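You operate a simulated robot arm through the tools that you are given. There is no shell and no other tool.

You run a simulated robot arm. Do the job below in one go: nothing can be reset, and whatever is moved stays where it is left.

## Task
Switch the press on, seal the bagged pillow in the drawer and switch the heater off again.
Fine: power and heater on, dials as they are, drawer shut, start once the green lamp is lit; pull the drawer out at the end.

It is judged by the outcome, as a careful person would: the job done as asked, and still so three seconds after it is handed in. It fails if anything else is knocked over, pushed out of place, dropped, spilled or broken. A push-on lid holds only when it is set on centred and level and pressed home; a screw cap is set on level and turned clockwise until tight.

## Robot
A 6-joint arm with a two-finger gripper, fixed in place. Base frame: the origin is on the floor under the middle of its stand, x ahead of it, y to its left, z up. Readings come in mm, degrees, newtons and seconds.
It reaches about 1572 mm from its shoulder. Its first joint turns from -166.0 to 166.0 degrees. Payload 2.45 kg.
The tool frame sits at the grasp point between the pads (the TCP): z along the fingers, y along the line on which they close. The tips reach 20 mm beyond it. The gripper opens to 140 mm; its body begins 168 mm behind the TCP.
Orientation is that of the tool frame in the base frame, as a unit quaternion [w, x, y, z]. With the fingers straight down and closing along the base's y, the tool's x points along the base's -x, its y along +y and its z along -z.

## Interface
- The arm moves only by the tool play_rows. Its argument "deltas" is a list of rows, each a list of 7 numbers: the shift along the tool's x, y, z in mm, then the turn, a rotation vector about the tool's x, y, z in degrees, then the closure, from 0 (fully open) to 1 (shut). In form: [[x, y, z, wx, wy, wz, claw], ...]. A call has 1 to 20 rows; each row shifts and turns the commanded pose from where the row before left it, along the tool's axes as they then stand. Rows are played at 5 a second. More than 50 mm and 8.6 degrees between two rows, or a gripper value outside its range, and nothing of the call is played. Where a pose cannot be reached the arm comes as near as it can. A force on the tool above 40 N (or 10 N above the force at the start of the call, whichever is more), or a blocked arm, ends the call early, and 0.2 s more pass. The fingers move at their own pace (about 45 mm/s each) and stop on an object; they squeeze with about 29 N. The grip force told is the motor's: it shows also when the fingers shut on nothing. Time passes only in rows, and 0.2 s behind the last, so rows that do not move let the fingers close. The reply holds the time, the measured pose of the TCP, the force on the tool along the base axes, the opening and the grip force, in the units named above and with some noise, with the torque about the TCP (base axes, N m) and any sound that the robot's microphone picked up.
- Cameras (640 x 400 px; columns grow to the right, rows downward): "scene" is fixed at [52.4, 499, 1423.5]; the picture's right is [0.49, -0.87, 0.00], its down [-0.74, -0.42, -0.52] and it looks along [0.46, 0.26, -0.85] (base axes); focal length 214 px, centre (320, 200). "wrist" rides on the gripper at [78, 11, -209] in the tool frame; the picture's right is [-0.14, 0.99, 0.00], its down [-0.92, -0.13, -0.37] and it looks along [-0.37, -0.05, 0.93] (tool axes); focal length 280 px, centre (320, 200). There is no depth. A picture from a camera that has moved, and an enlarged one, comes with that camera's place and axes in the base frame and with its lens.
- camera(camera): a new picture of that camera. It takes no simulated time.
- enlarge(camera, box): a new picture of the part [left, top, right, bottom] of that camera's present view, enlarged. It takes no simulated time.
- hand_in(): hands the job in; it is judged then, once.

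Nothing tells you positions but the pictures and the camera data. Unless the task says otherwise, let go and move clear before handing in.

The tools are called after "Emit:" by a JSON object that holds its "fn" and its "kwargs". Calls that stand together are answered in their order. play_rows: Moves the arm, as the interface text tells. Its arguments: {"type":"object","properties":{"deltas":{"type":"array","items":{"type":"array","items":{"type":"number"}}}},"required":["deltas"]} The other tools are called the same way: camera (camera) takes a picture; enlarge (camera, box) takes an enlarged picture of a part of a camera's view; hand_in () hands the job in.

At the start:

```text
clock: 0.0
eef_pos: [673.0, 457.7, 1176.6]
tcp_rot: [-0.001, 0.0, 1.0, 0.001]
ft_force: [-0.6, 0.4, 0.6]
ft_torque: [0.01, 0.0, 0.01]
finger_gap: 139.8
gripper_force: 0.1
```

scene: 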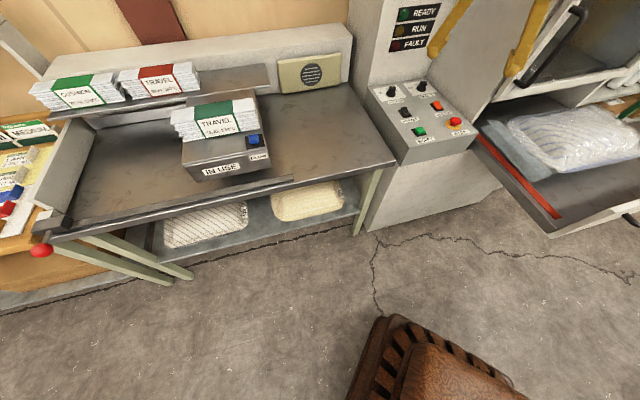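
wrist: 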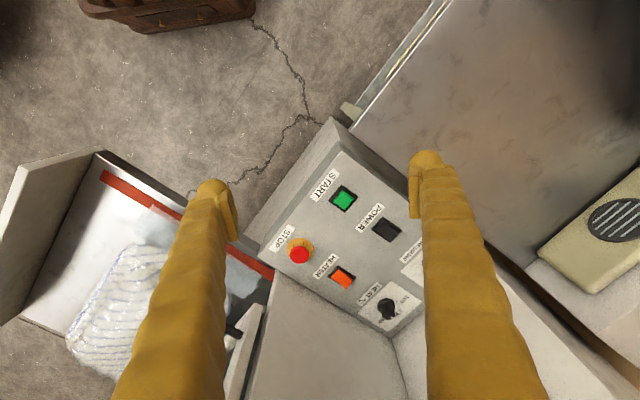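

I see a control panel (power, heater, start, stop, two dials), a drawer pulled out with a bagged pillow in it, and a bench to the left. I'll look closer at each before moving.

Emit:
{"fn": "enlarge", "kwargs": {"camera": "scene", "box": [360, 60, 490, 170]}}

Emit:
{"fn": "enlarge", "kwargs": {"camera": "scene", "box": [460, 0, 640, 240]}}

Emit:
{"fn": "enlarge", "kwargs": {"camera": "wrist", "box": [230, 140, 450, 340]}}

Emit:
{"fn": "enlarge", "kwargs": {"camera": "scene", "box": [160, 40, 380, 190]}}

Emit:
{"fn": "enlarge", "kwargs": {"camera": "scene", "box": [360, 0, 460, 70]}}

```text
3.64 times, centred on (425, 115) of scene
camera zoom: at [52.4, 499.0, 1423.5], right [0.49, -0.87, 0.0], down [-0.74, -0.42, -0.52], along [0.46, 0.26, -0.85], focal length 780 px, centre (-62, 509)
```

zoom: 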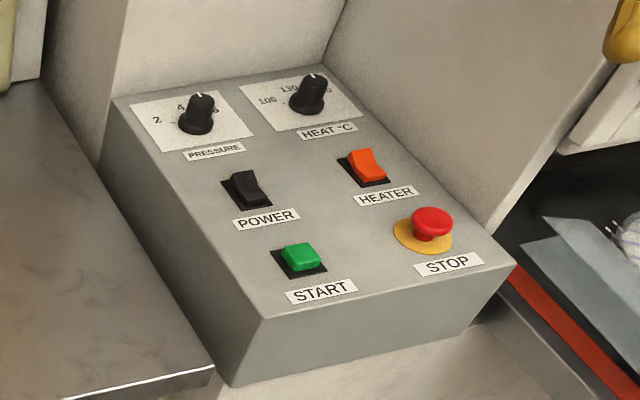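

```text
1.67 times, centred on (550, 120) of scene
camera zoom: at [52.4, 499.0, 1423.5], right [0.49, -0.87, 0.0], down [-0.74, -0.42, -0.52], along [0.46, 0.26, -0.85], focal length 358 px, centre (-63, 333)
```

zoom: 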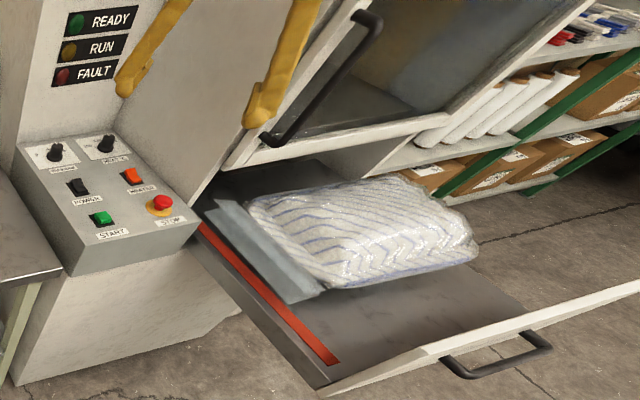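

```text
2.00 times, centred on (340, 240) of wrist
camera zoom: at [593.6, 470.8, 1385.7], right [0.14, 0.99, 0.0], down [0.92, -0.13, 0.37], along [0.37, -0.05, -0.93], focal length 561 px, centre (280, 120)
```

zoom: 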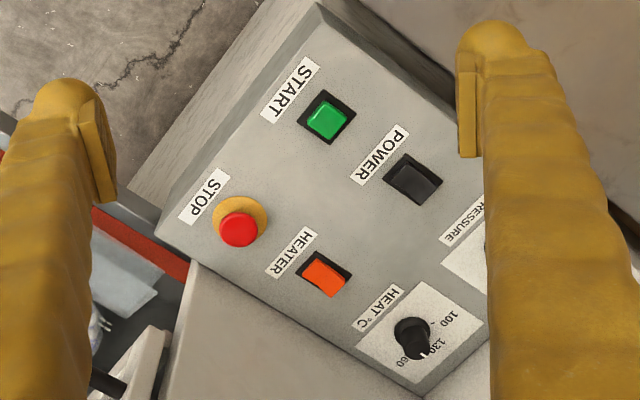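

```text
2.67 times, centred on (270, 115) of scene
camera zoom: at [52.4, 499.0, 1423.5], right [0.49, -0.87, 0.0], down [-0.74, -0.42, -0.52], along [0.46, 0.26, -0.85], focal length 572 px, centre (453, 427)
```

zoom: 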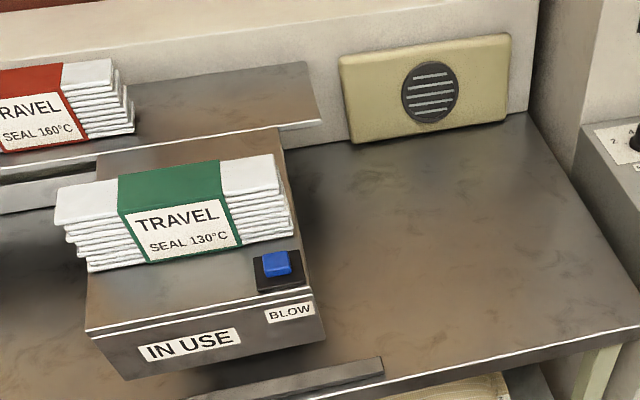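

```text
5.71 times, centred on (410, 35) of scene
camera zoom: at [52.4, 499.0, 1423.5], right [0.49, -0.87, 0.0], down [-0.74, -0.42, -0.52], along [0.46, 0.26, -0.85], focal length 1226 px, centre (-194, 1143)
```

zoom: 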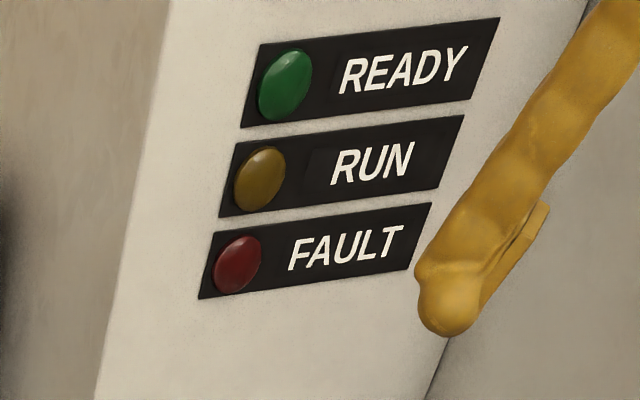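

The panel looks level at about z≈870 mm, turned about 45° about the vertical. I'm enlarging the rockers, lamps and drawer to see which way they rock and how the bag lies.

Emit:
{"fn": "enlarge", "kwargs": {"camera": "wrist", "box": [320, 180, 420, 300]}}

Emit:
{"fn": "enlarge", "kwargs": {"camera": "scene", "box": [395, 90, 450, 145]}}

Emit:
{"fn": "enlarge", "kwargs": {"camera": "scene", "box": [470, 90, 640, 230]}}

Emit:
{"fn": "enlarge", "kwargs": {"camera": "wrist", "box": [0, 140, 280, 400]}}

Emit:
{"fn": "enlarge", "kwargs": {"camera": "scene", "box": [380, 75, 440, 105]}}

```text
3.33 times, centred on (370, 240) of wrist
camera zoom: at [593.6, 470.8, 1385.7], right [0.14, 0.99, 0.0], down [0.92, -0.13, 0.37], along [0.37, -0.05, -0.93], focal length 935 px, centre (153, 67)
```

zoom: 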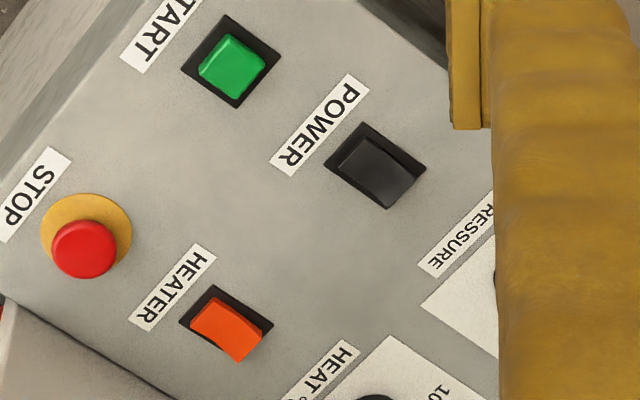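

```text
7.27 times, centred on (422, 118) of scene
camera zoom: at [52.4, 499.0, 1423.5], right [0.49, -0.87, 0.0], down [-0.74, -0.42, -0.52], along [0.46, 0.26, -0.85], focal length 1560 px, centre (-426, 800)
```

zoom: 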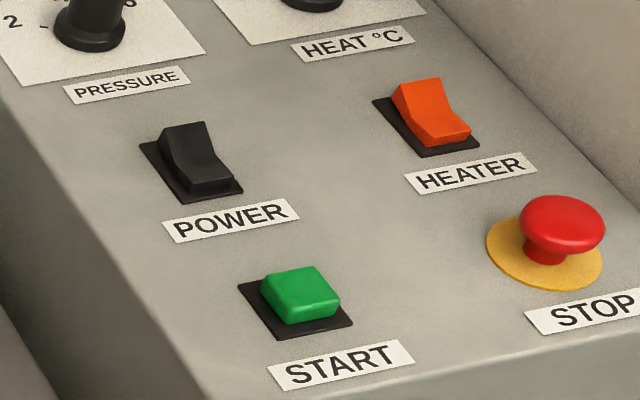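

```text
2.86 times, centred on (555, 160) of scene
camera zoom: at [52.4, 499.0, 1423.5], right [0.49, -0.87, 0.0], down [-0.74, -0.42, -0.52], along [0.46, 0.26, -0.85], focal length 613 px, centre (-351, 314)
```

zoom: 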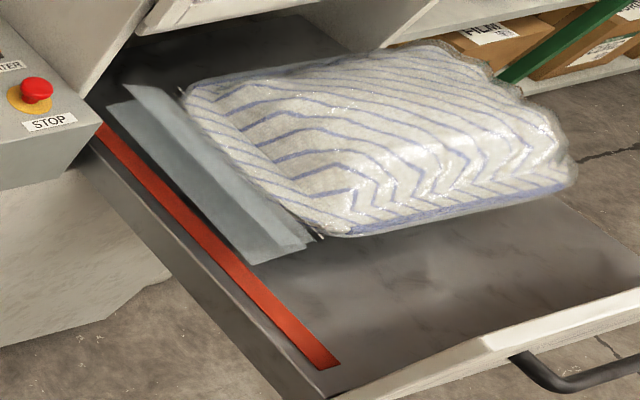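

```text
1.54 times, centred on (140, 270) of wrist
camera zoom: at [593.6, 470.8, 1385.7], right [0.14, 0.99, 0.0], down [0.92, -0.13, 0.37], along [0.37, -0.05, -0.93], focal length 431 px, centre (597, 92)
```

zoom: 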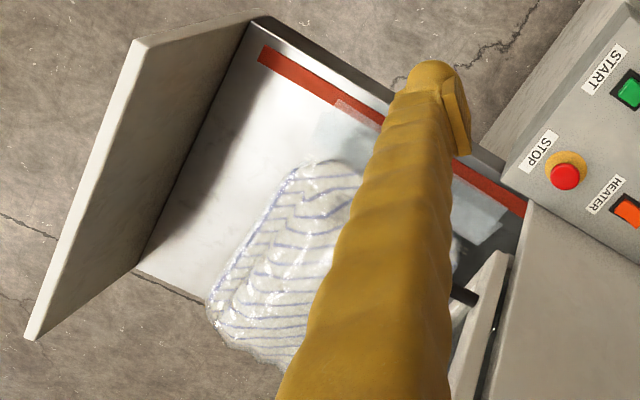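

```text
10.67 times, centred on (410, 90) of scene
camera zoom: at [52.4, 499.0, 1423.5], right [0.49, -0.87, 0.0], down [-0.74, -0.42, -0.52], along [0.46, 0.26, -0.85], focal length 2288 px, centre (-640, 1373)
```

zoom: 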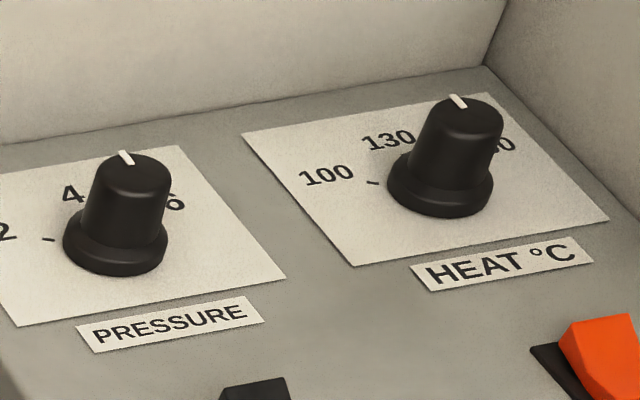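

The panel is level at z≈869, with POWER at about (885,571), HEATER at about (990,466) and START at about (802,490). Both rockers have their back half raised. I'll close the fingers, move over POWER and turn the gripper by 45° to line up with the panel.

Emit:
{"fn": "play_rows", "kwargs": {"deltas": [[-38.6, 22.3, 0, 0, 0, 0, 1], [-38.6, 22.3, 0, 0, 0, 0, 1], [-38.6, 22.3, 0, 0, 0, 0, 1], [-38.6, 22.3, 0, 0, 0, 0, 1], [-38.6, 22.3, 0, 0, 0, 0, 1], [-38.6, 22.3, 0, 0, 0, 0, 1], [0, 0, 0, 0, 0, 7.5, 1], [0, 0, 0, 0, 0, 7.5, 1], [0, 0, 0, 0, 0, 7.5, 1], [0, 0, 0, 0, 0, 7.5, 1], [0, 0, 0, 0, 0, 7.5, 1], [0, 0, 0, 0, 0, 7.5, 1], [0, 0, 0, 0, 0, 0, 1]]}}

Emit:
{"fn": "camera", "kwargs": {"camera": "wrist"}}

Emit:
{"fn": "camera", "kwargs": {"camera": "scene"}}

```text
clock: 2.8
eef_pos: [904.5, 593.6, 1177.2]
tcp_rot: [0.001, 0.384, 0.923, 0.001]
ft_force: [0.3, -0.6, 0.3]
ft_torque: [0.01, 0.03, 0.01]
finger_gap: 0.0
gripper_force: 28.4
```

```text
taken
camera wrist: at [855.9, 656.6, 1385.7], right [0.8, 0.6, 0.0], down [0.56, -0.74, 0.37], along [0.22, -0.29, -0.93], focal length 280 px, centre (320, 200)
```

wrist: 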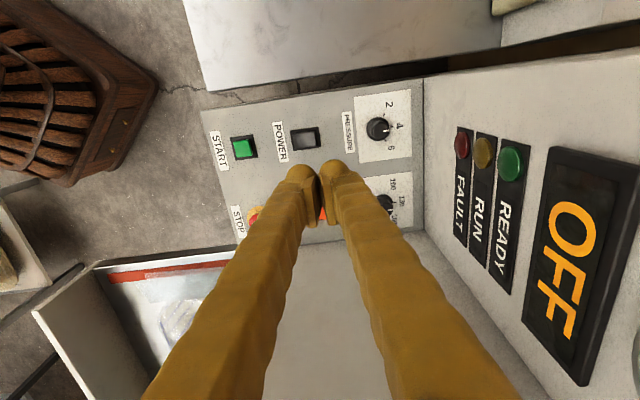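

```text
taken
```

scene: 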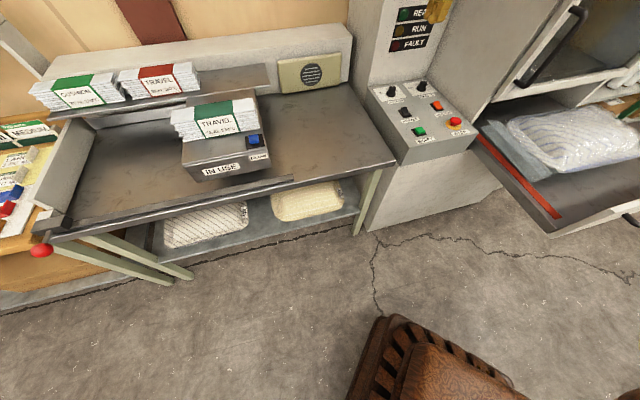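

The wrist view shows the panel with a display reading "OFF" above the lamps. I'll lower the fingers over the raised back half of POWER, going slowly near contact.

Emit:
{"fn": "play_rows", "kwargs": {"deltas": [[-1.8, -1.4, 42, 0, 0, 0, 1], [0, 0, 42, 0, 0, 0, 1], [0, 0, 42, 0, 0, 0, 1], [0, 0, 42, 0, 0, 0, 1], [0, 0, 42, 0, 0, 0, 1], [0, 0, 42, 0, 0, 0, 1], [0, 0, 0, 0, 0, 0, 1]]}}

Emit:
{"fn": "camera", "kwargs": {"camera": "wrist"}}

Emit:
{"fn": "enlarge", "kwargs": {"camera": "scene", "box": [360, 60, 490, 170]}}

```text
clock: 4.4
eef_pos: [905.1, 589.6, 926.0]
tcp_rot: [0.001, 0.383, 0.924, 0.001]
ft_force: [0.2, -0.3, 1.1]
ft_torque: [-0.01, -0.04, 0.01]
finger_gap: 0.0
gripper_force: 29.1
```

```text
taken
camera wrist: at [855.8, 653.6, 1134.4], right [0.8, 0.6, 0.0], down [0.56, -0.74, 0.37], along [0.22, -0.29, -0.93], focal length 280 px, centre (320, 200)
```

wrist: 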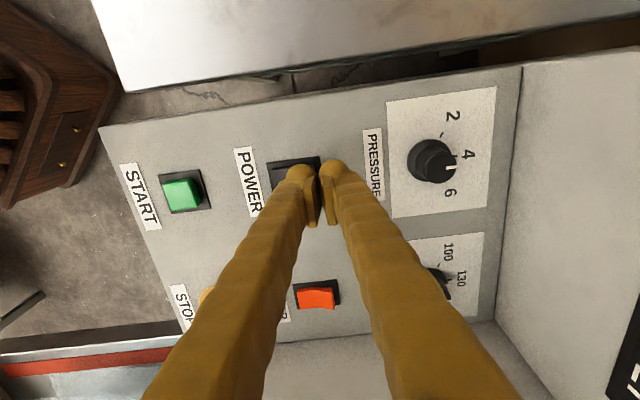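

```text
3.64 times, centred on (425, 115) of scene
camera zoom: at [52.4, 499.0, 1423.5], right [0.49, -0.87, 0.0], down [-0.74, -0.42, -0.52], along [0.46, 0.26, -0.85], focal length 780 px, centre (-62, 509)
```

zoom: 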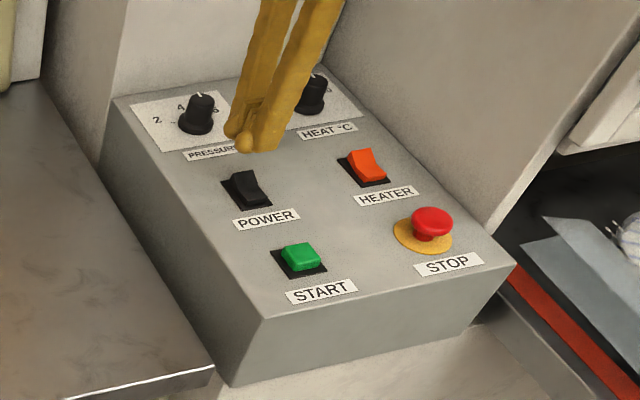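

The tips are about 20 mm above the raised end of the rocker. I'll press down in small steps.

Emit:
{"fn": "play_rows", "kwargs": {"deltas": [[0, 0, 4, 0, 0, 0, 1], [0, 0, 4, 0, 0, 0, 1], [0, 0, 4, 0, 0, 0, 1], [0, 0, 3, 0, 0, 0, 1], [0, 0, 3, 0, 0, 0, 1], [0, 0, 3, 0, 0, 0, 1], [0, 0, 2, 0, 0, 0, 1], [0, 0, 2, 0, 0, 0, 1]]}}

Emit:
{"fn": "enlarge", "kwargs": {"camera": "scene", "box": [395, 90, 450, 145]}}

Emit:
{"fn": "camera", "kwargs": {"camera": "wrist"}}

```text
clock: 6.2
eef_pos: [905.0, 590.8, 901.1]
tcp_rot: [0.001, 0.383, 0.924, 0.001]
ft_force: [0.0, 0.4, 0.3]
ft_torque: [0.01, 0.02, -0.01]
finger_gap: 0.0
gripper_force: 29.3
```

```text
7.27 times, centred on (422, 118) of scene
camera zoom: at [52.4, 499.0, 1423.5], right [0.49, -0.87, 0.0], down [-0.74, -0.42, -0.52], along [0.46, 0.26, -0.85], focal length 1560 px, centre (-426, 800)
```

zoom: 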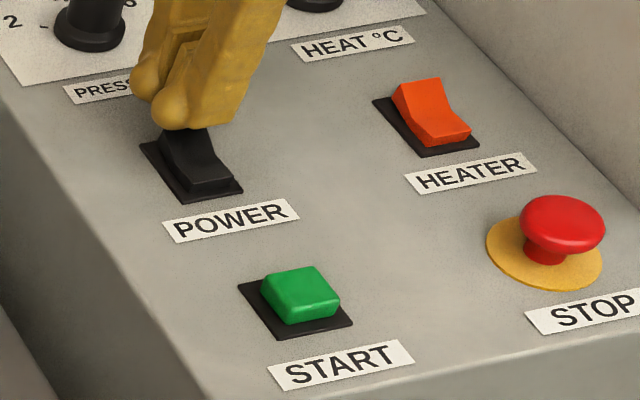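

```text
taken
camera wrist: at [856.5, 654.7, 1109.3], right [0.8, 0.6, 0.0], down [0.56, -0.74, 0.37], along [0.22, -0.29, -0.93], focal length 280 px, centre (320, 200)
```

wrist: 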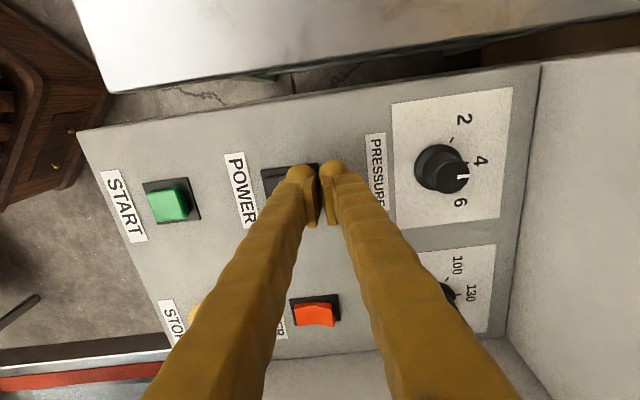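

There's no contact yet and the tips sit right over the back half. I'll continue down in 1.5–2 mm steps.

Emit:
{"fn": "play_rows", "kwargs": {"deltas": [[0, 0, 2, 0, 0, 0, 1], [0, 0, 2, 0, 0, 0, 1], [0, 0, 2, 0, 0, 0, 1], [0, 0, 1.5, 0, 0, 0, 1], [0, 0, 1.5, 0, 0, 0, 1]]}}

Emit:
{"fn": "enlarge", "kwargs": {"camera": "scene", "box": [395, 90, 450, 145]}}

Emit:
{"fn": "enlarge", "kwargs": {"camera": "scene", "box": [360, 0, 460, 70]}}

```text
clock: 7.4
eef_pos: [906.2, 589.7, 891.3]
tcp_rot: [0.0, 0.383, 0.924, 0.001]
ft_force: [-0.2, -0.7, -0.5]
ft_torque: [-0.02, -0.03, -0.03]
finger_gap: 0.0
gripper_force: 29.4
```

```text
7.27 times, centred on (422, 118) of scene
camera zoom: at [52.4, 499.0, 1423.5], right [0.49, -0.87, 0.0], down [-0.74, -0.42, -0.52], along [0.46, 0.26, -0.85], focal length 1560 px, centre (-426, 800)
```

zoom: 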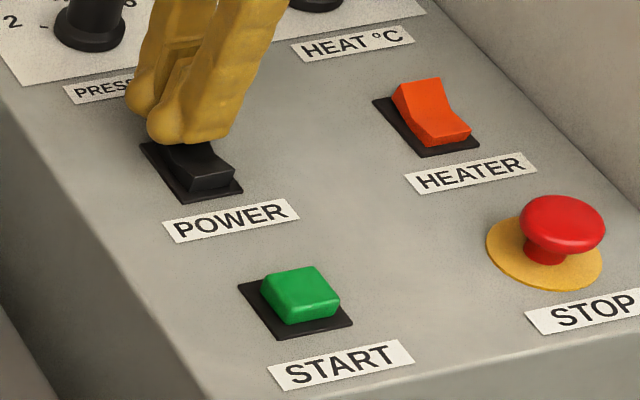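

```text
5.71 times, centred on (410, 35) of scene
camera zoom: at [52.4, 499.0, 1423.5], right [0.49, -0.87, 0.0], down [-0.74, -0.42, -0.52], along [0.46, 0.26, -0.85], focal length 1226 px, centre (-194, 1143)
```

zoom: 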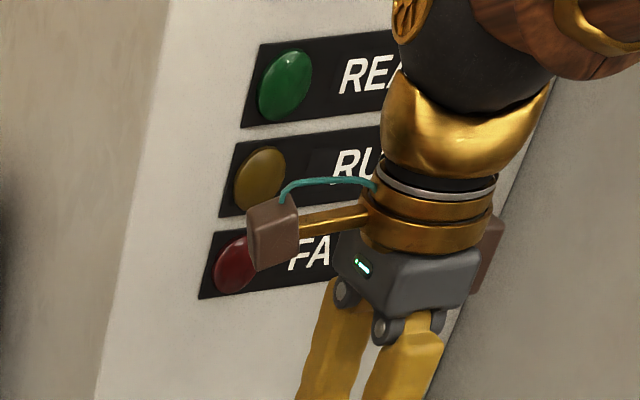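

The rocker's front half now looks raised, so it seems to have flipped. I'll back off and check it and the display.

Emit:
{"fn": "play_rows", "kwargs": {"deltas": [[0, 0, -20, 0, 0, 0, 1], [0, 0, -30, 0, 0, 0, 1], [0, 0, -30, 0, 0, 0, 1], [0, 0, 0, 0, 0, 0, 1]]}}

Emit:
{"fn": "enlarge", "kwargs": {"camera": "scene", "box": [395, 90, 450, 145]}}

Emit:
{"fn": "camera", "kwargs": {"camera": "wrist"}}

```text
clock: 8.4
eef_pos: [905.3, 589.1, 972.3]
tcp_rot: [0.0, 0.382, 0.924, 0.001]
ft_force: [-0.3, -0.1, 0.1]
ft_torque: [-0.01, -0.02, -0.01]
finger_gap: 0.0
gripper_force: 28.9
```

```text
7.27 times, centred on (422, 118) of scene
camera zoom: at [52.4, 499.0, 1423.5], right [0.49, -0.87, 0.0], down [-0.74, -0.42, -0.52], along [0.46, 0.26, -0.85], focal length 1560 px, centre (-426, 800)
```

zoom: 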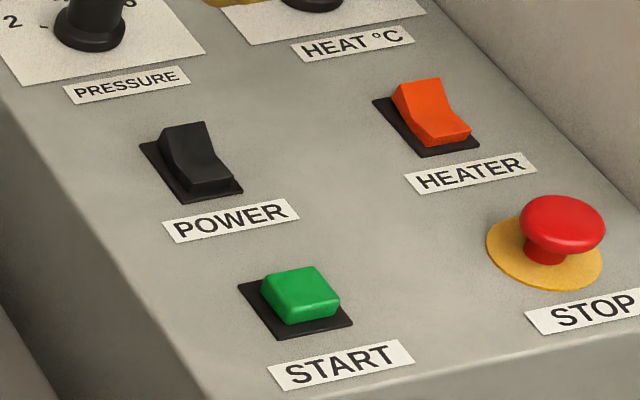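

```text
taken
camera wrist: at [855.9, 653.5, 1180.9], right [0.8, 0.6, 0.0], down [0.56, -0.74, 0.37], along [0.22, -0.29, -0.93], focal length 280 px, centre (320, 200)
```

wrist: 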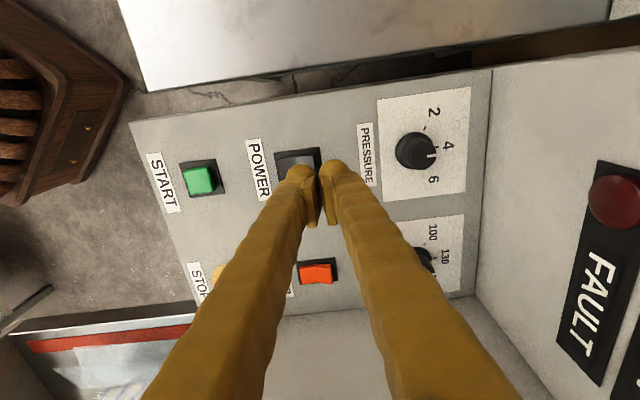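

POWER still has its back half raised, so it may not have latched. I'll rise to check the display before trying again.

Emit:
{"fn": "play_rows", "kwargs": {"deltas": [[0, 0, -45, 0, 0, 0, 1], [0, 0, -45, 0, 0, 0, 1], [0, 0, -45, 0, 0, 0, 1], [0, 0, -45, 0, 0, 0, 1], [0, 0, 0, 0, 0, 0, 1]]}}

Emit:
{"fn": "camera", "kwargs": {"camera": "wrist"}}

Emit:
{"fn": "enlarge", "kwargs": {"camera": "wrist", "box": [200, 70, 420, 230]}}

```text
clock: 9.6
eef_pos: [905.0, 590.3, 1152.2]
tcp_rot: [0.0, 0.384, 0.924, 0.001]
ft_force: [-0.2, -0.2, 0.3]
ft_torque: [-0.01, 0.01, 0.01]
finger_gap: 0.2
gripper_force: 29.1
```

```text
taken
camera wrist: at [855.4, 654.5, 1360.1], right [0.8, 0.6, 0.0], down [0.56, -0.74, 0.37], along [0.22, -0.29, -0.93], focal length 280 px, centre (320, 200)
```

wrist: 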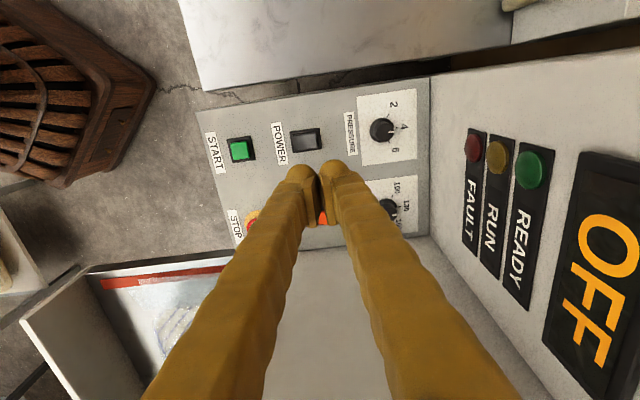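

```text
2.50 times, centred on (310, 150) of wrist
camera zoom: at [855.4, 654.5, 1360.1], right [0.8, 0.6, 0.0], down [0.56, -0.74, 0.37], along [0.22, -0.29, -0.93], focal length 701 px, centre (345, 325)
```

zoom: 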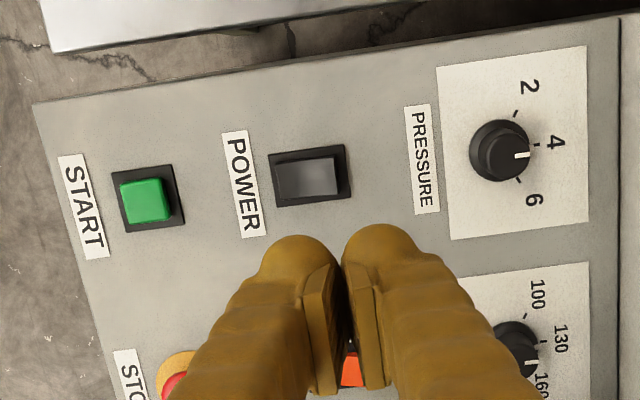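

The display still says OFF, so the rocker didn't latch; the back fingertip was probably in the way. I'll tilt the gripper 15° so the front finger is clearly lowest, and try again.

Emit:
{"fn": "play_rows", "kwargs": {"deltas": [[0, 0, 0, -7.5, 0, 0, 1], [0, 0, 0, -7.5, 0, 0, 1], [0, -12.0, 44.8, 0, 0, 0, 1], [0, -12.0, 44.8, 0, 0, 0, 1], [0, -12.0, 44.8, 0, 0, 0, 1], [0, -12.0, 44.8, 0, 0, 0, 1], [0, -12.0, 44.8, 0, 0, 0, 1], [0, 0, 0, 0, 0, 0, 1]]}}

Emit:
{"fn": "camera", "kwargs": {"camera": "wrist"}}

Emit:
{"fn": "enlarge", "kwargs": {"camera": "scene", "box": [395, 90, 450, 145]}}

```text
clock: 11.4
eef_pos: [904.8, 591.5, 918.4]
tcp_rot: [0.051, 0.38, 0.916, 0.121]
ft_force: [-0.3, 0.2, 0.1]
ft_torque: [-0.03, 0.01, 0.07]
finger_gap: 0.0
gripper_force: 29.1
```

```text
taken
camera wrist: at [816.6, 616.8, 1122.9], right [0.77, 0.58, 0.26], down [0.5, -0.81, 0.32], along [0.39, -0.12, -0.91], focal length 280 px, centre (320, 200)
```

wrist: 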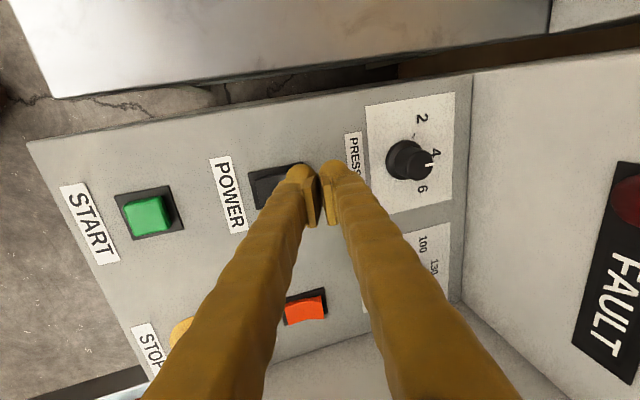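

```text
7.27 times, centred on (422, 118) of scene
camera zoom: at [52.4, 499.0, 1423.5], right [0.49, -0.87, 0.0], down [-0.74, -0.42, -0.52], along [0.46, 0.26, -0.85], focal length 1560 px, centre (-426, 800)
```

zoom: 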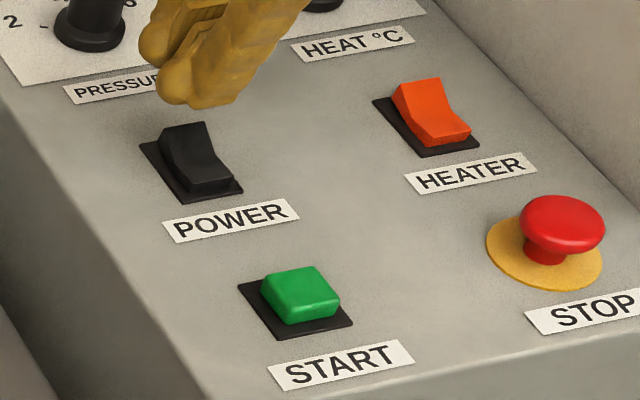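

The tip is lined up with the back half of the rocker. I'm pressing down in 3 mm steps.

Emit:
{"fn": "play_rows", "kwargs": {"deltas": [[0, -3.7, 2.1, 0, 0, 0, 1], [0, -0.78, 2.9, 0, 0, 0, 1], [0, -0.78, 2.9, 0, 0, 0, 1], [0, -0.78, 2.9, 0, 0, 0, 1], [0, -0.78, 2.9, 0, 0, 0, 1], [0, -0.78, 2.9, 0, 0, 0, 1], [0, -0.52, 1.93, 0, 0, 0, 1], [0, -0.52, 1.93, 0, 0, 0, 1], [0, -0.52, 1.93, 0, 0, 0, 1]]}}

Emit:
{"fn": "enlarge", "kwargs": {"camera": "scene", "box": [395, 90, 450, 145]}}

Emit:
{"fn": "camera", "kwargs": {"camera": "wrist"}}

```text
clock: 13.4
eef_pos: [903.0, 588.1, 896.6]
tcp_rot: [0.051, 0.38, 0.916, 0.121]
ft_force: [-0.2, 0.1, 0.9]
ft_torque: [-0.01, 0.0, -0.04]
finger_gap: 0.0
gripper_force: 29.1
```

```text
7.27 times, centred on (422, 118) of scene
camera zoom: at [52.4, 499.0, 1423.5], right [0.49, -0.87, 0.0], down [-0.74, -0.42, -0.52], along [0.46, 0.26, -0.85], focal length 1560 px, centre (-426, 800)
```

zoom: 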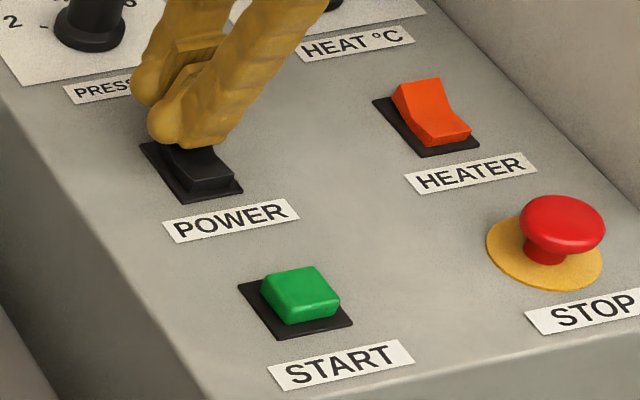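

```text
taken
camera wrist: at [815.4, 614.2, 1100.4], right [0.77, 0.58, 0.26], down [0.5, -0.81, 0.32], along [0.39, -0.12, -0.91], focal length 280 px, centre (320, 200)
```

wrist: 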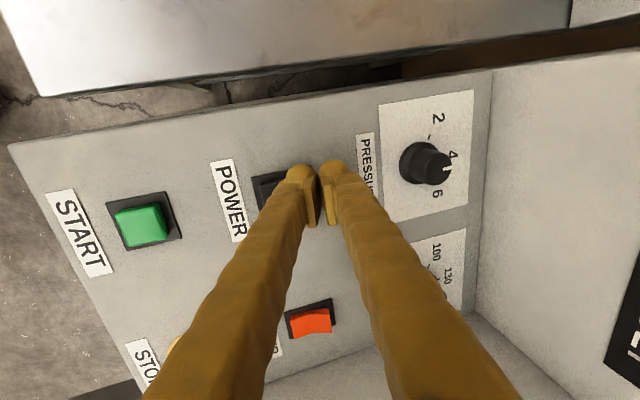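

The rocker is tilting under the tip with very little force. I'll keep pressing.

Emit:
{"fn": "play_rows", "kwargs": {"deltas": [[0, -0.52, 1.93, 0, 0, 0, 1], [0, -0.52, 1.93, 0, 0, 0, 1], [0, -0.52, 1.93, 0, 0, 0, 1], [0, 0, 0, 0, 0, 0, 1]]}}

Emit:
{"fn": "enlarge", "kwargs": {"camera": "scene", "box": [395, 90, 450, 145]}}

Emit:
{"fn": "enlarge", "kwargs": {"camera": "wrist", "box": [200, 130, 380, 260]}}

```text
clock: 14.4
eef_pos: [902.4, 588.9, 890.7]
tcp_rot: [0.05, 0.379, 0.916, 0.122]
ft_force: [-0.7, -2.0, 5.4]
ft_torque: [-0.07, 0.09, 0.02]
finger_gap: 0.0
gripper_force: 29.2
```

```text
7.27 times, centred on (422, 118) of scene
camera zoom: at [52.4, 499.0, 1423.5], right [0.49, -0.87, 0.0], down [-0.74, -0.42, -0.52], along [0.46, 0.26, -0.85], focal length 1560 px, centre (-426, 800)
```

zoom: 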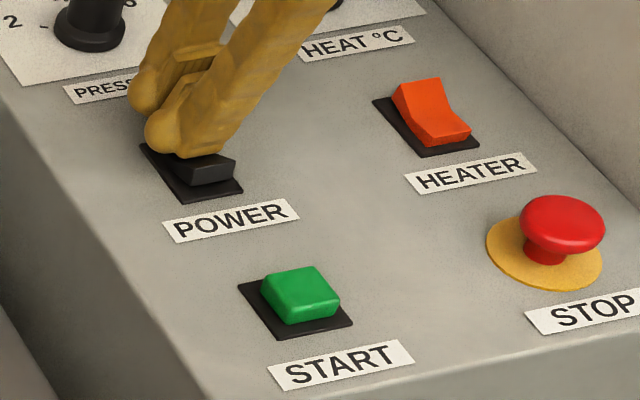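

```text
3.08 times, centred on (290, 195) of wrist
camera zoom: at [815.8, 613.8, 1094.5], right [0.77, 0.58, 0.26], down [0.5, -0.81, 0.32], along [0.39, -0.12, -0.91], focal length 863 px, centre (412, 215)
```

zoom: 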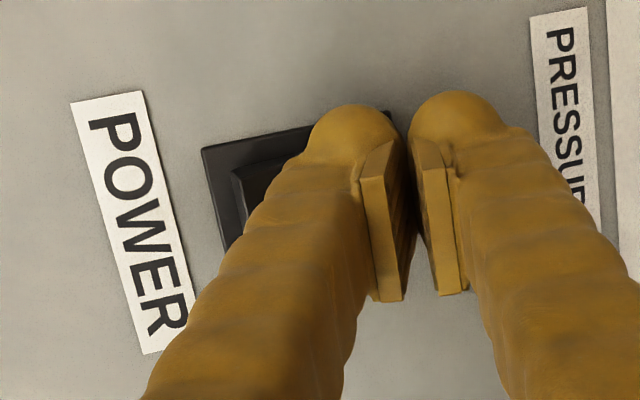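

Now there's 5 N of contact and the rocker's front edge has risen clearly. I'll press slightly further, then lift to check that it stays.

Emit:
{"fn": "play_rows", "kwargs": {"deltas": [[0, -0.4, 1.45, 0, 0, 0, 1], [0, -0.4, 1.45, 0, 0, 0, 1], [0, 0, 0, 0, 0, 0, 1], [0, 5, -19, 0, 0, 0, 1], [0, 7.8, -29, 0, 0, 0, 1], [0, 7.8, -29, 0, 0, 0, 1], [0, 0, 0, 0, 0, 0, 1]]}}

Emit:
{"fn": "enlarge", "kwargs": {"camera": "scene", "box": [395, 90, 450, 145]}}

Emit:
{"fn": "enlarge", "kwargs": {"camera": "wrist", "box": [200, 130, 380, 260]}}

```text
clock: 15.1
eef_pos: [904.1, 588.6, 890.6]
tcp_rot: [0.05, 0.379, 0.916, 0.122]
ft_force: [-1.7, -2.2, 9.6]
ft_torque: [-0.11, 0.09, -0.04]
finger_gap: 0.0
gripper_force: 28.8
stopped in row 3: the force on the tool passed its limit at 42 N (the readings are from after the stop); the commanded pose is now the measured one
```

```text
7.27 times, centred on (422, 118) of scene
camera zoom: at [52.4, 499.0, 1423.5], right [0.49, -0.87, 0.0], down [-0.74, -0.42, -0.52], along [0.46, 0.26, -0.85], focal length 1560 px, centre (-426, 800)
```

zoom: 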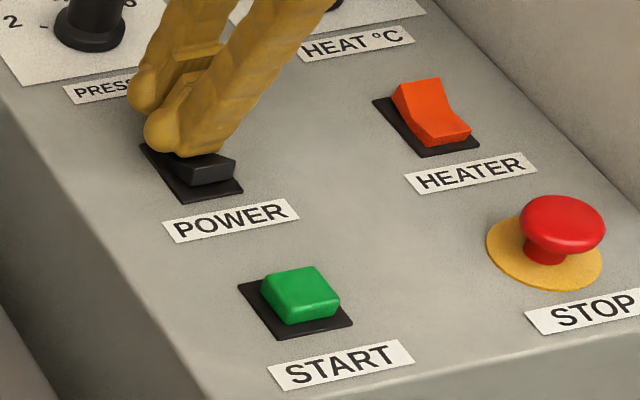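

```text
3.08 times, centred on (290, 195) of wrist
camera zoom: at [816.0, 613.9, 1094.3], right [0.77, 0.58, 0.26], down [0.5, -0.81, 0.32], along [0.4, -0.12, -0.91], focal length 863 px, centre (412, 215)
```

zoom: 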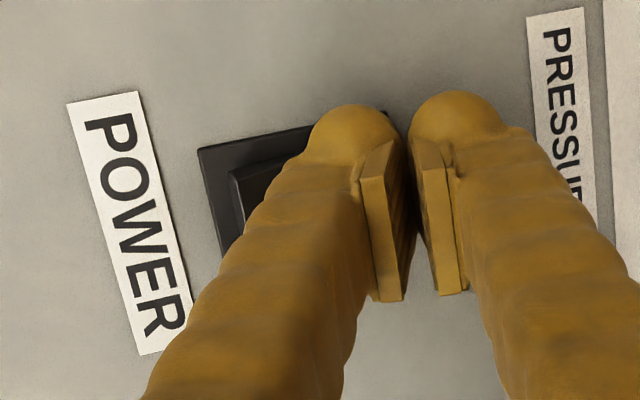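

The rocker bottomed out at 42 N and its end looks fully down. I'm lifting to check the switch and the display.

Emit:
{"fn": "play_rows", "kwargs": {"deltas": [[0, 5, -19, 0, 0, 0, 1], [0, 7.8, -29, 0, 0, 0, 1], [0, 10.4, -38.6, 0, 0, 0, 1], [0, 10.4, -38.6, 0, 0, 0, 1], [0, 10.4, -38.6, 0, 0, 0, 1], [0, 0, 0, 0, 0, 0, 1]]}}

Emit:
{"fn": "enlarge", "kwargs": {"camera": "scene", "box": [395, 90, 450, 145]}}

Emit:
{"fn": "camera", "kwargs": {"camera": "wrist"}}

Emit:
{"fn": "camera", "kwargs": {"camera": "scene"}}

```text
clock: 16.5
eef_pos: [904.3, 587.9, 1058.2]
tcp_rot: [0.051, 0.38, 0.916, 0.122]
ft_force: [-0.3, -0.2, -0.4]
ft_torque: [0.01, 0.04, 0.03]
finger_gap: 0.0
gripper_force: 29.2
```

```text
7.27 times, centred on (422, 118) of scene
camera zoom: at [52.4, 499.0, 1423.5], right [0.49, -0.87, 0.0], down [-0.74, -0.42, -0.52], along [0.46, 0.26, -0.85], focal length 1560 px, centre (-426, 800)
```

zoom: 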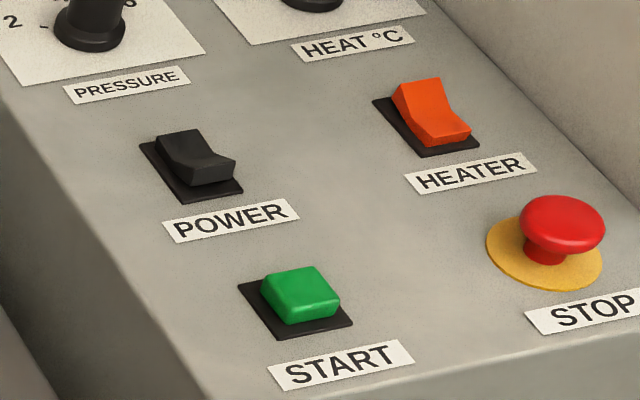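

```text
taken
camera wrist: at [816.1, 613.4, 1262.3], right [0.77, 0.58, 0.26], down [0.5, -0.81, 0.32], along [0.4, -0.12, -0.91], focal length 280 px, centre (320, 200)
```

wrist: 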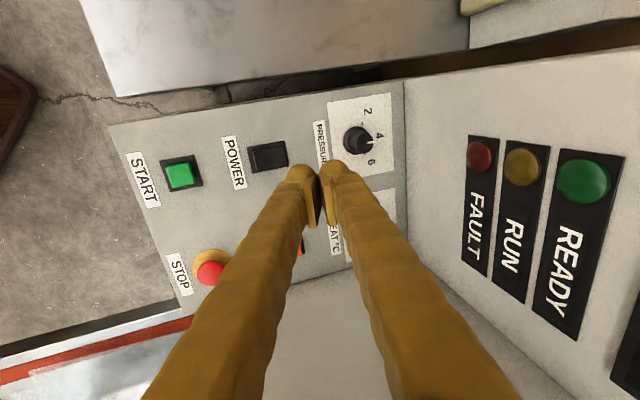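

```text
taken
```

scene: 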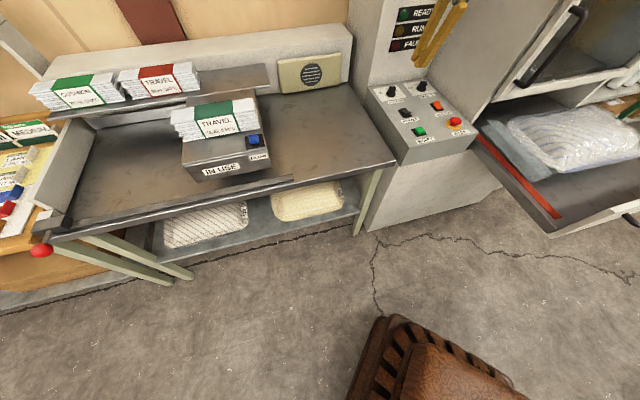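

POWER has flipped and stays: its front is up and its back is down. Before pressing HEATER, which is close to the press's side wall, I'll rise and tilt the camera to see how tall that wall is and how the drawer and its bag lie.

Emit:
{"fn": "play_rows", "kwargs": {"deltas": [[0, 0, 0, 7.5, 0, 0, 1], [0, 0, 0, 7.5, 0, 0, 1], [0, -35, -35, 0, 0, 0, 1], [0, -35, -35, 0, 0, 0, 1], [0, -35, -35, 0, 0, 0, 1], [0, -35, -35, 0, 0, 0, 1], [0, -35, -35, 0, 0, 0, 1], [0, -35, -35, 0, 0, 0, 1], [0, 0, 0, 0, -8, 0, 1], [0, 0, 0, 0, -8, 0, 1], [0, 0, 0, 0, -8, 0, 1], [0, 0, 0, 0, -8, 0, 1], [0, 0, 0, 0, 0, 0, 1]]}}

Emit:
{"fn": "camera", "kwargs": {"camera": "wrist"}}

Emit:
{"fn": "camera", "kwargs": {"camera": "scene"}}

```text
clock: 19.3
eef_pos: [754.0, 440.0, 1268.8]
tcp_rot: [0.256, 0.368, 0.888, -0.104]
ft_force: [0.0, 0.3, -0.2]
ft_torque: [-0.04, -0.01, 0.01]
finger_gap: 0.2
gripper_force: 29.0
```

```text
taken
camera wrist: at [634.8, 573.2, 1403.8], right [0.78, 0.62, 0.08], down [0.32, -0.51, 0.8], along [0.53, -0.6, -0.59], focal length 280 px, centre (320, 200)
```

wrist: 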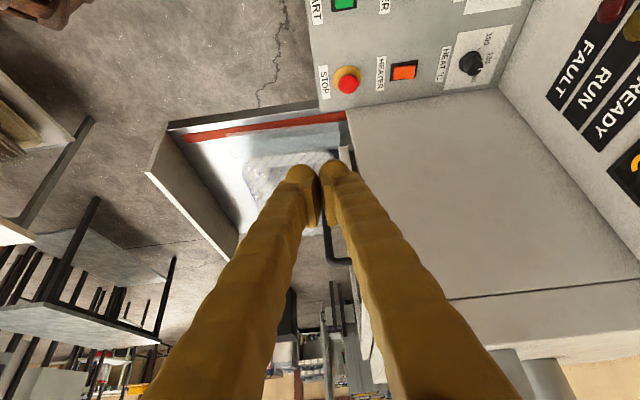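

```text
taken
```

scene: 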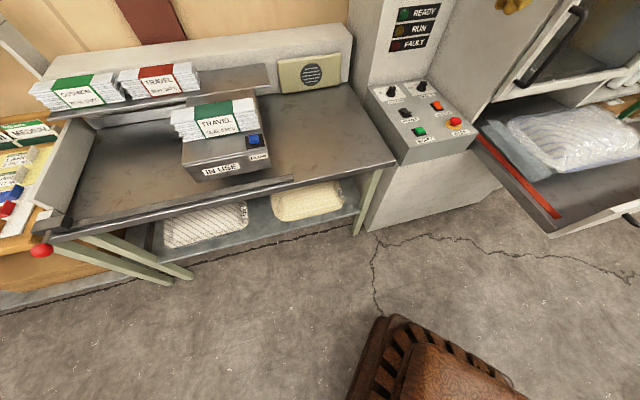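

The side wall reaches z≈1364, so I'll press HEATER with the gripper leaning left, away from the wall. I'll combine this tilt with a slight forward one so the front fingertip is lowest, then move above the heater rocker.

Emit:
{"fn": "play_rows", "kwargs": {"deltas": [[0, 0, 0, -7.5, 0, 0, 1], [0, 0, 0, -7.5, 0, 0, 1], [-21.7, 30.2, 22.15, 0, 0, 0, 1], [-21.7, 30.2, 22.15, 0, 0, 0, 1], [-21.7, 30.2, 22.15, 0, 0, 0, 1], [-21.7, 30.2, 22.15, 0, 0, 0, 1], [-21.7, 30.2, 22.15, 0, 0, 0, 1], [-21.7, 30.2, 22.15, 0, 0, 0, 1], [24.1, -10, 37.2, 0, 0, 0, 1], [24.1, -10, 37.2, 0, 0, 0, 1], [24.1, -10, 37.2, 0, 0, 0, 1], [0, 0, 0, 0, 0, 0, 1]]}}

Emit:
{"fn": "camera", "kwargs": {"camera": "wrist"}}

Emit:
{"fn": "camera", "kwargs": {"camera": "scene"}}

```text
clock: 21.9
eef_pos: [1012.7, 480.8, 1131.7]
tcp_rot: [0.301, 0.331, 0.894, 0.013]
ft_force: [0.0, 1.0, 0.8]
ft_torque: [0.02, -0.03, 0.01]
finger_gap: 0.0
gripper_force: 29.3
```

```text
taken
camera wrist: at [856.7, 574.1, 1263.6], right [0.66, 0.69, 0.29], down [0.27, -0.59, 0.76], along [0.7, -0.42, -0.58], focal length 280 px, centre (320, 200)
```

wrist: 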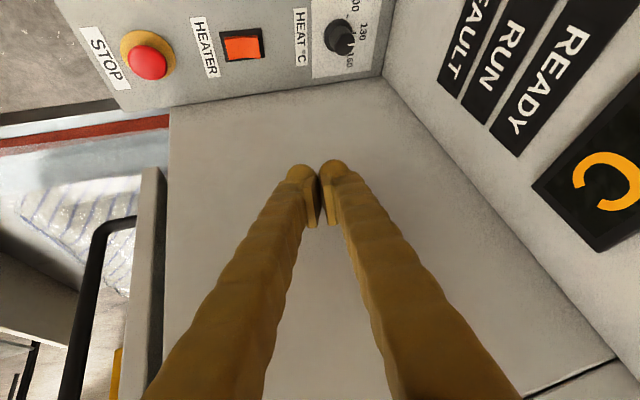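

```text
taken
```

scene: 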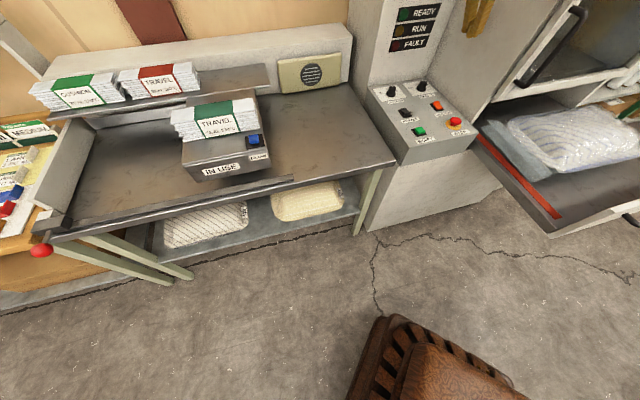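

The display now shows a temperature ("…C"), so the press has power. I'm lowering to just above the heater rocker.

Emit:
{"fn": "play_rows", "kwargs": {"deltas": [[21.8, -11.3, 33.1, 0, 0, 0, 1], [21.8, -9.1, 33.7, 0, 0, 0, 1], [21.8, -9.1, 33.7, 0, 0, 0, 1], [21.8, -9.1, 33.7, 0, 0, 0, 1], [21.8, -9.1, 33.7, 0, 0, 0, 1], [0, 0, 0, 0, 0, 0, 1]]}}

Emit:
{"fn": "camera", "kwargs": {"camera": "wrist"}}

Emit:
{"fn": "enlarge", "kwargs": {"camera": "scene", "box": [395, 80, 460, 135]}}

Emit:
{"fn": "enlarge", "kwargs": {"camera": "scene", "box": [360, 0, 530, 110]}}

```text
clock: 23.3
eef_pos: [1011.0, 478.0, 928.3]
tcp_rot: [0.301, 0.331, 0.894, 0.013]
ft_force: [-0.3, -0.1, 0.3]
ft_torque: [-0.03, 0.01, 0.01]
finger_gap: 0.0
gripper_force: 28.7
```

```text
taken
camera wrist: at [854.2, 571.3, 1059.3], right [0.66, 0.69, 0.29], down [0.27, -0.59, 0.76], along [0.7, -0.42, -0.58], focal length 280 px, centre (320, 200)
```

wrist: 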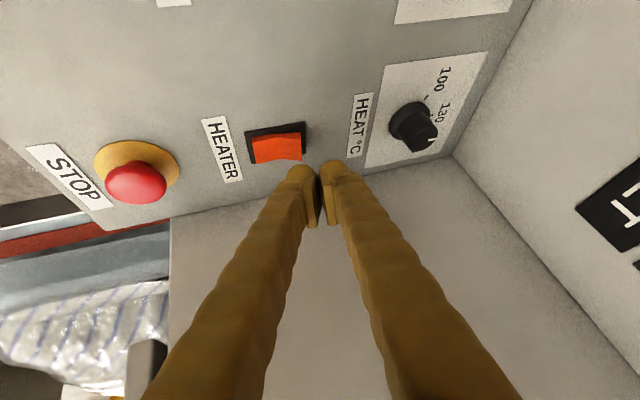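

```text
7.27 times, centred on (428, 108) of scene
camera zoom: at [52.4, 499.0, 1423.5], right [0.49, -0.87, 0.0], down [-0.74, -0.42, -0.52], along [0.46, 0.26, -0.85], focal length 1560 px, centre (-462, 873)
```

zoom: 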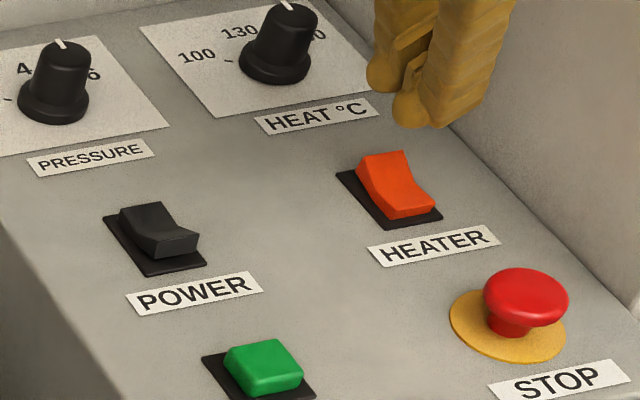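

```text
3.64 times, centred on (445, 55) of scene
camera zoom: at [52.4, 499.0, 1423.5], right [0.49, -0.87, 0.0], down [-0.74, -0.42, -0.52], along [0.46, 0.26, -0.85], focal length 780 px, centre (-134, 727)
```

zoom: 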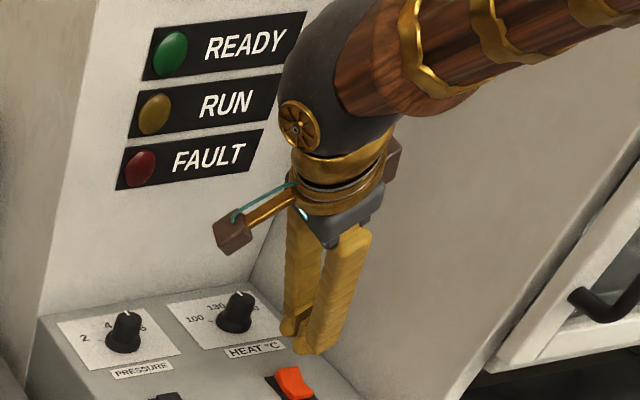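

The tip will land on the back half of the heater rocker. I'm pressing down in small steps.

Emit:
{"fn": "play_rows", "kwargs": {"deltas": [[1.59, -0.66, 2.46, 0, 0, 0, 1], [1.59, -0.66, 2.46, 0, 0, 0, 1], [1.59, -0.66, 2.46, 0, 0, 0, 1], [1.59, -0.66, 2.46, 0, 0, 0, 1], [1.59, -0.66, 2.46, 0, 0, 0, 1], [1.06, -0.44, 1.64, 0, 0, 0, 1], [1.06, -0.44, 1.64, 0, 0, 0, 1], [1.06, -0.44, 1.64, 0, 0, 0, 1], [1.06, -0.44, 1.64, 0, 0, 0, 1], [1.06, -0.44, 1.64, 0, 0, 0, 1], [1.06, -0.44, 1.64, 0, 0, 0, 1], [0, 0, 0, 0, 0, 0, 1]]}}

Emit:
{"fn": "enlarge", "kwargs": {"camera": "scene", "box": [395, 80, 460, 135]}}

Emit:
{"fn": "enlarge", "kwargs": {"camera": "wrist", "box": [180, 70, 380, 240]}}

```text
clock: 25.9
eef_pos: [1009.0, 477.8, 899.2]
tcp_rot: [0.301, 0.331, 0.894, 0.012]
ft_force: [-0.1, -1.7, 1.2]
ft_torque: [0.01, 0.03, -0.03]
finger_gap: 0.0
gripper_force: 28.6
```

```text
7.27 times, centred on (428, 108) of scene
camera zoom: at [52.4, 499.0, 1423.5], right [0.49, -0.87, 0.0], down [-0.74, -0.42, -0.52], along [0.46, 0.26, -0.85], focal length 1560 px, centre (-462, 873)
```

zoom: 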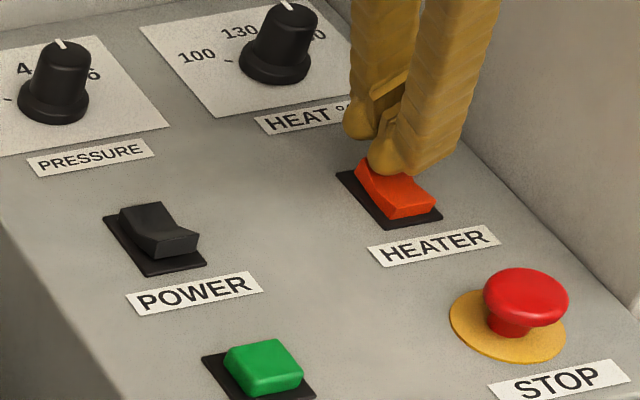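

```text
2.35 times, centred on (280, 155) of wrist
camera zoom: at [853.5, 571.8, 1030.9], right [0.66, 0.69, 0.29], down [0.27, -0.59, 0.76], along [0.7, -0.42, -0.58], focal length 660 px, centre (414, 306)
```

zoom: 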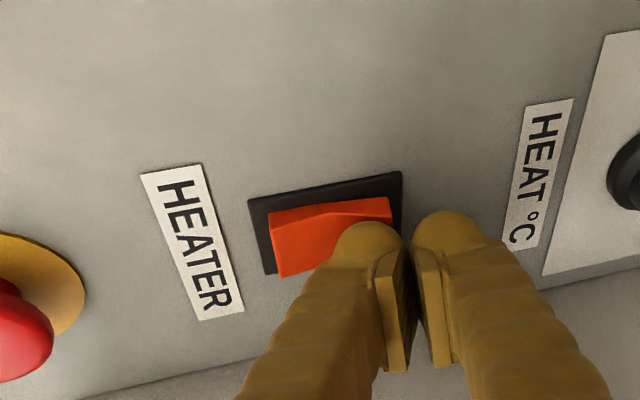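

The rocker is starting to tilt, so I'll keep pressing.

Emit:
{"fn": "play_rows", "kwargs": {"deltas": [[1.06, -0.44, 1.64, 0, 0, 0, 1], [1.06, -0.44, 1.64, 0, 0, 0, 1], [1.06, -0.44, 1.64, 0, 0, 0, 1], [0.8, -0.33, 1.23, 0, 0, 0, 1], [0, 0, 0, 0, 0, 0, 1]]}}

Emit:
{"fn": "enlarge", "kwargs": {"camera": "scene", "box": [395, 80, 460, 135]}}

Emit:
{"fn": "enlarge", "kwargs": {"camera": "wrist", "box": [180, 70, 380, 240]}}

```text
clock: 27.1
eef_pos: [1010.6, 477.8, 893.3]
tcp_rot: [0.301, 0.332, 0.894, 0.012]
ft_force: [-3.2, 1.2, 15.7]
ft_torque: [-0.02, 0.17, -0.01]
finger_gap: 0.0
gripper_force: 29.0
```

```text
7.27 times, centred on (428, 108) of scene
camera zoom: at [52.4, 499.0, 1423.5], right [0.49, -0.87, 0.0], down [-0.74, -0.42, -0.52], along [0.46, 0.26, -0.85], focal length 1560 px, centre (-462, 873)
```

zoom: 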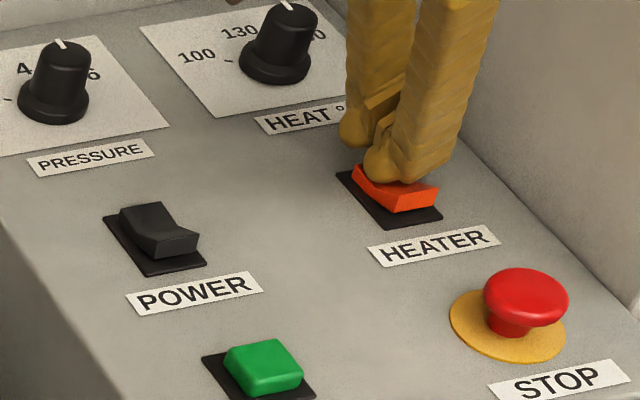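

```text
2.35 times, centred on (280, 155) of wrist
camera zoom: at [853.8, 571.8, 1025.3], right [0.66, 0.69, 0.29], down [0.27, -0.59, 0.76], along [0.7, -0.42, -0.58], focal length 660 px, centre (414, 306)
```

zoom: 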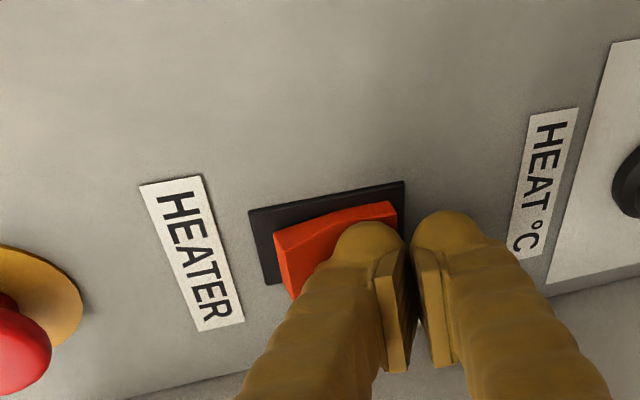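

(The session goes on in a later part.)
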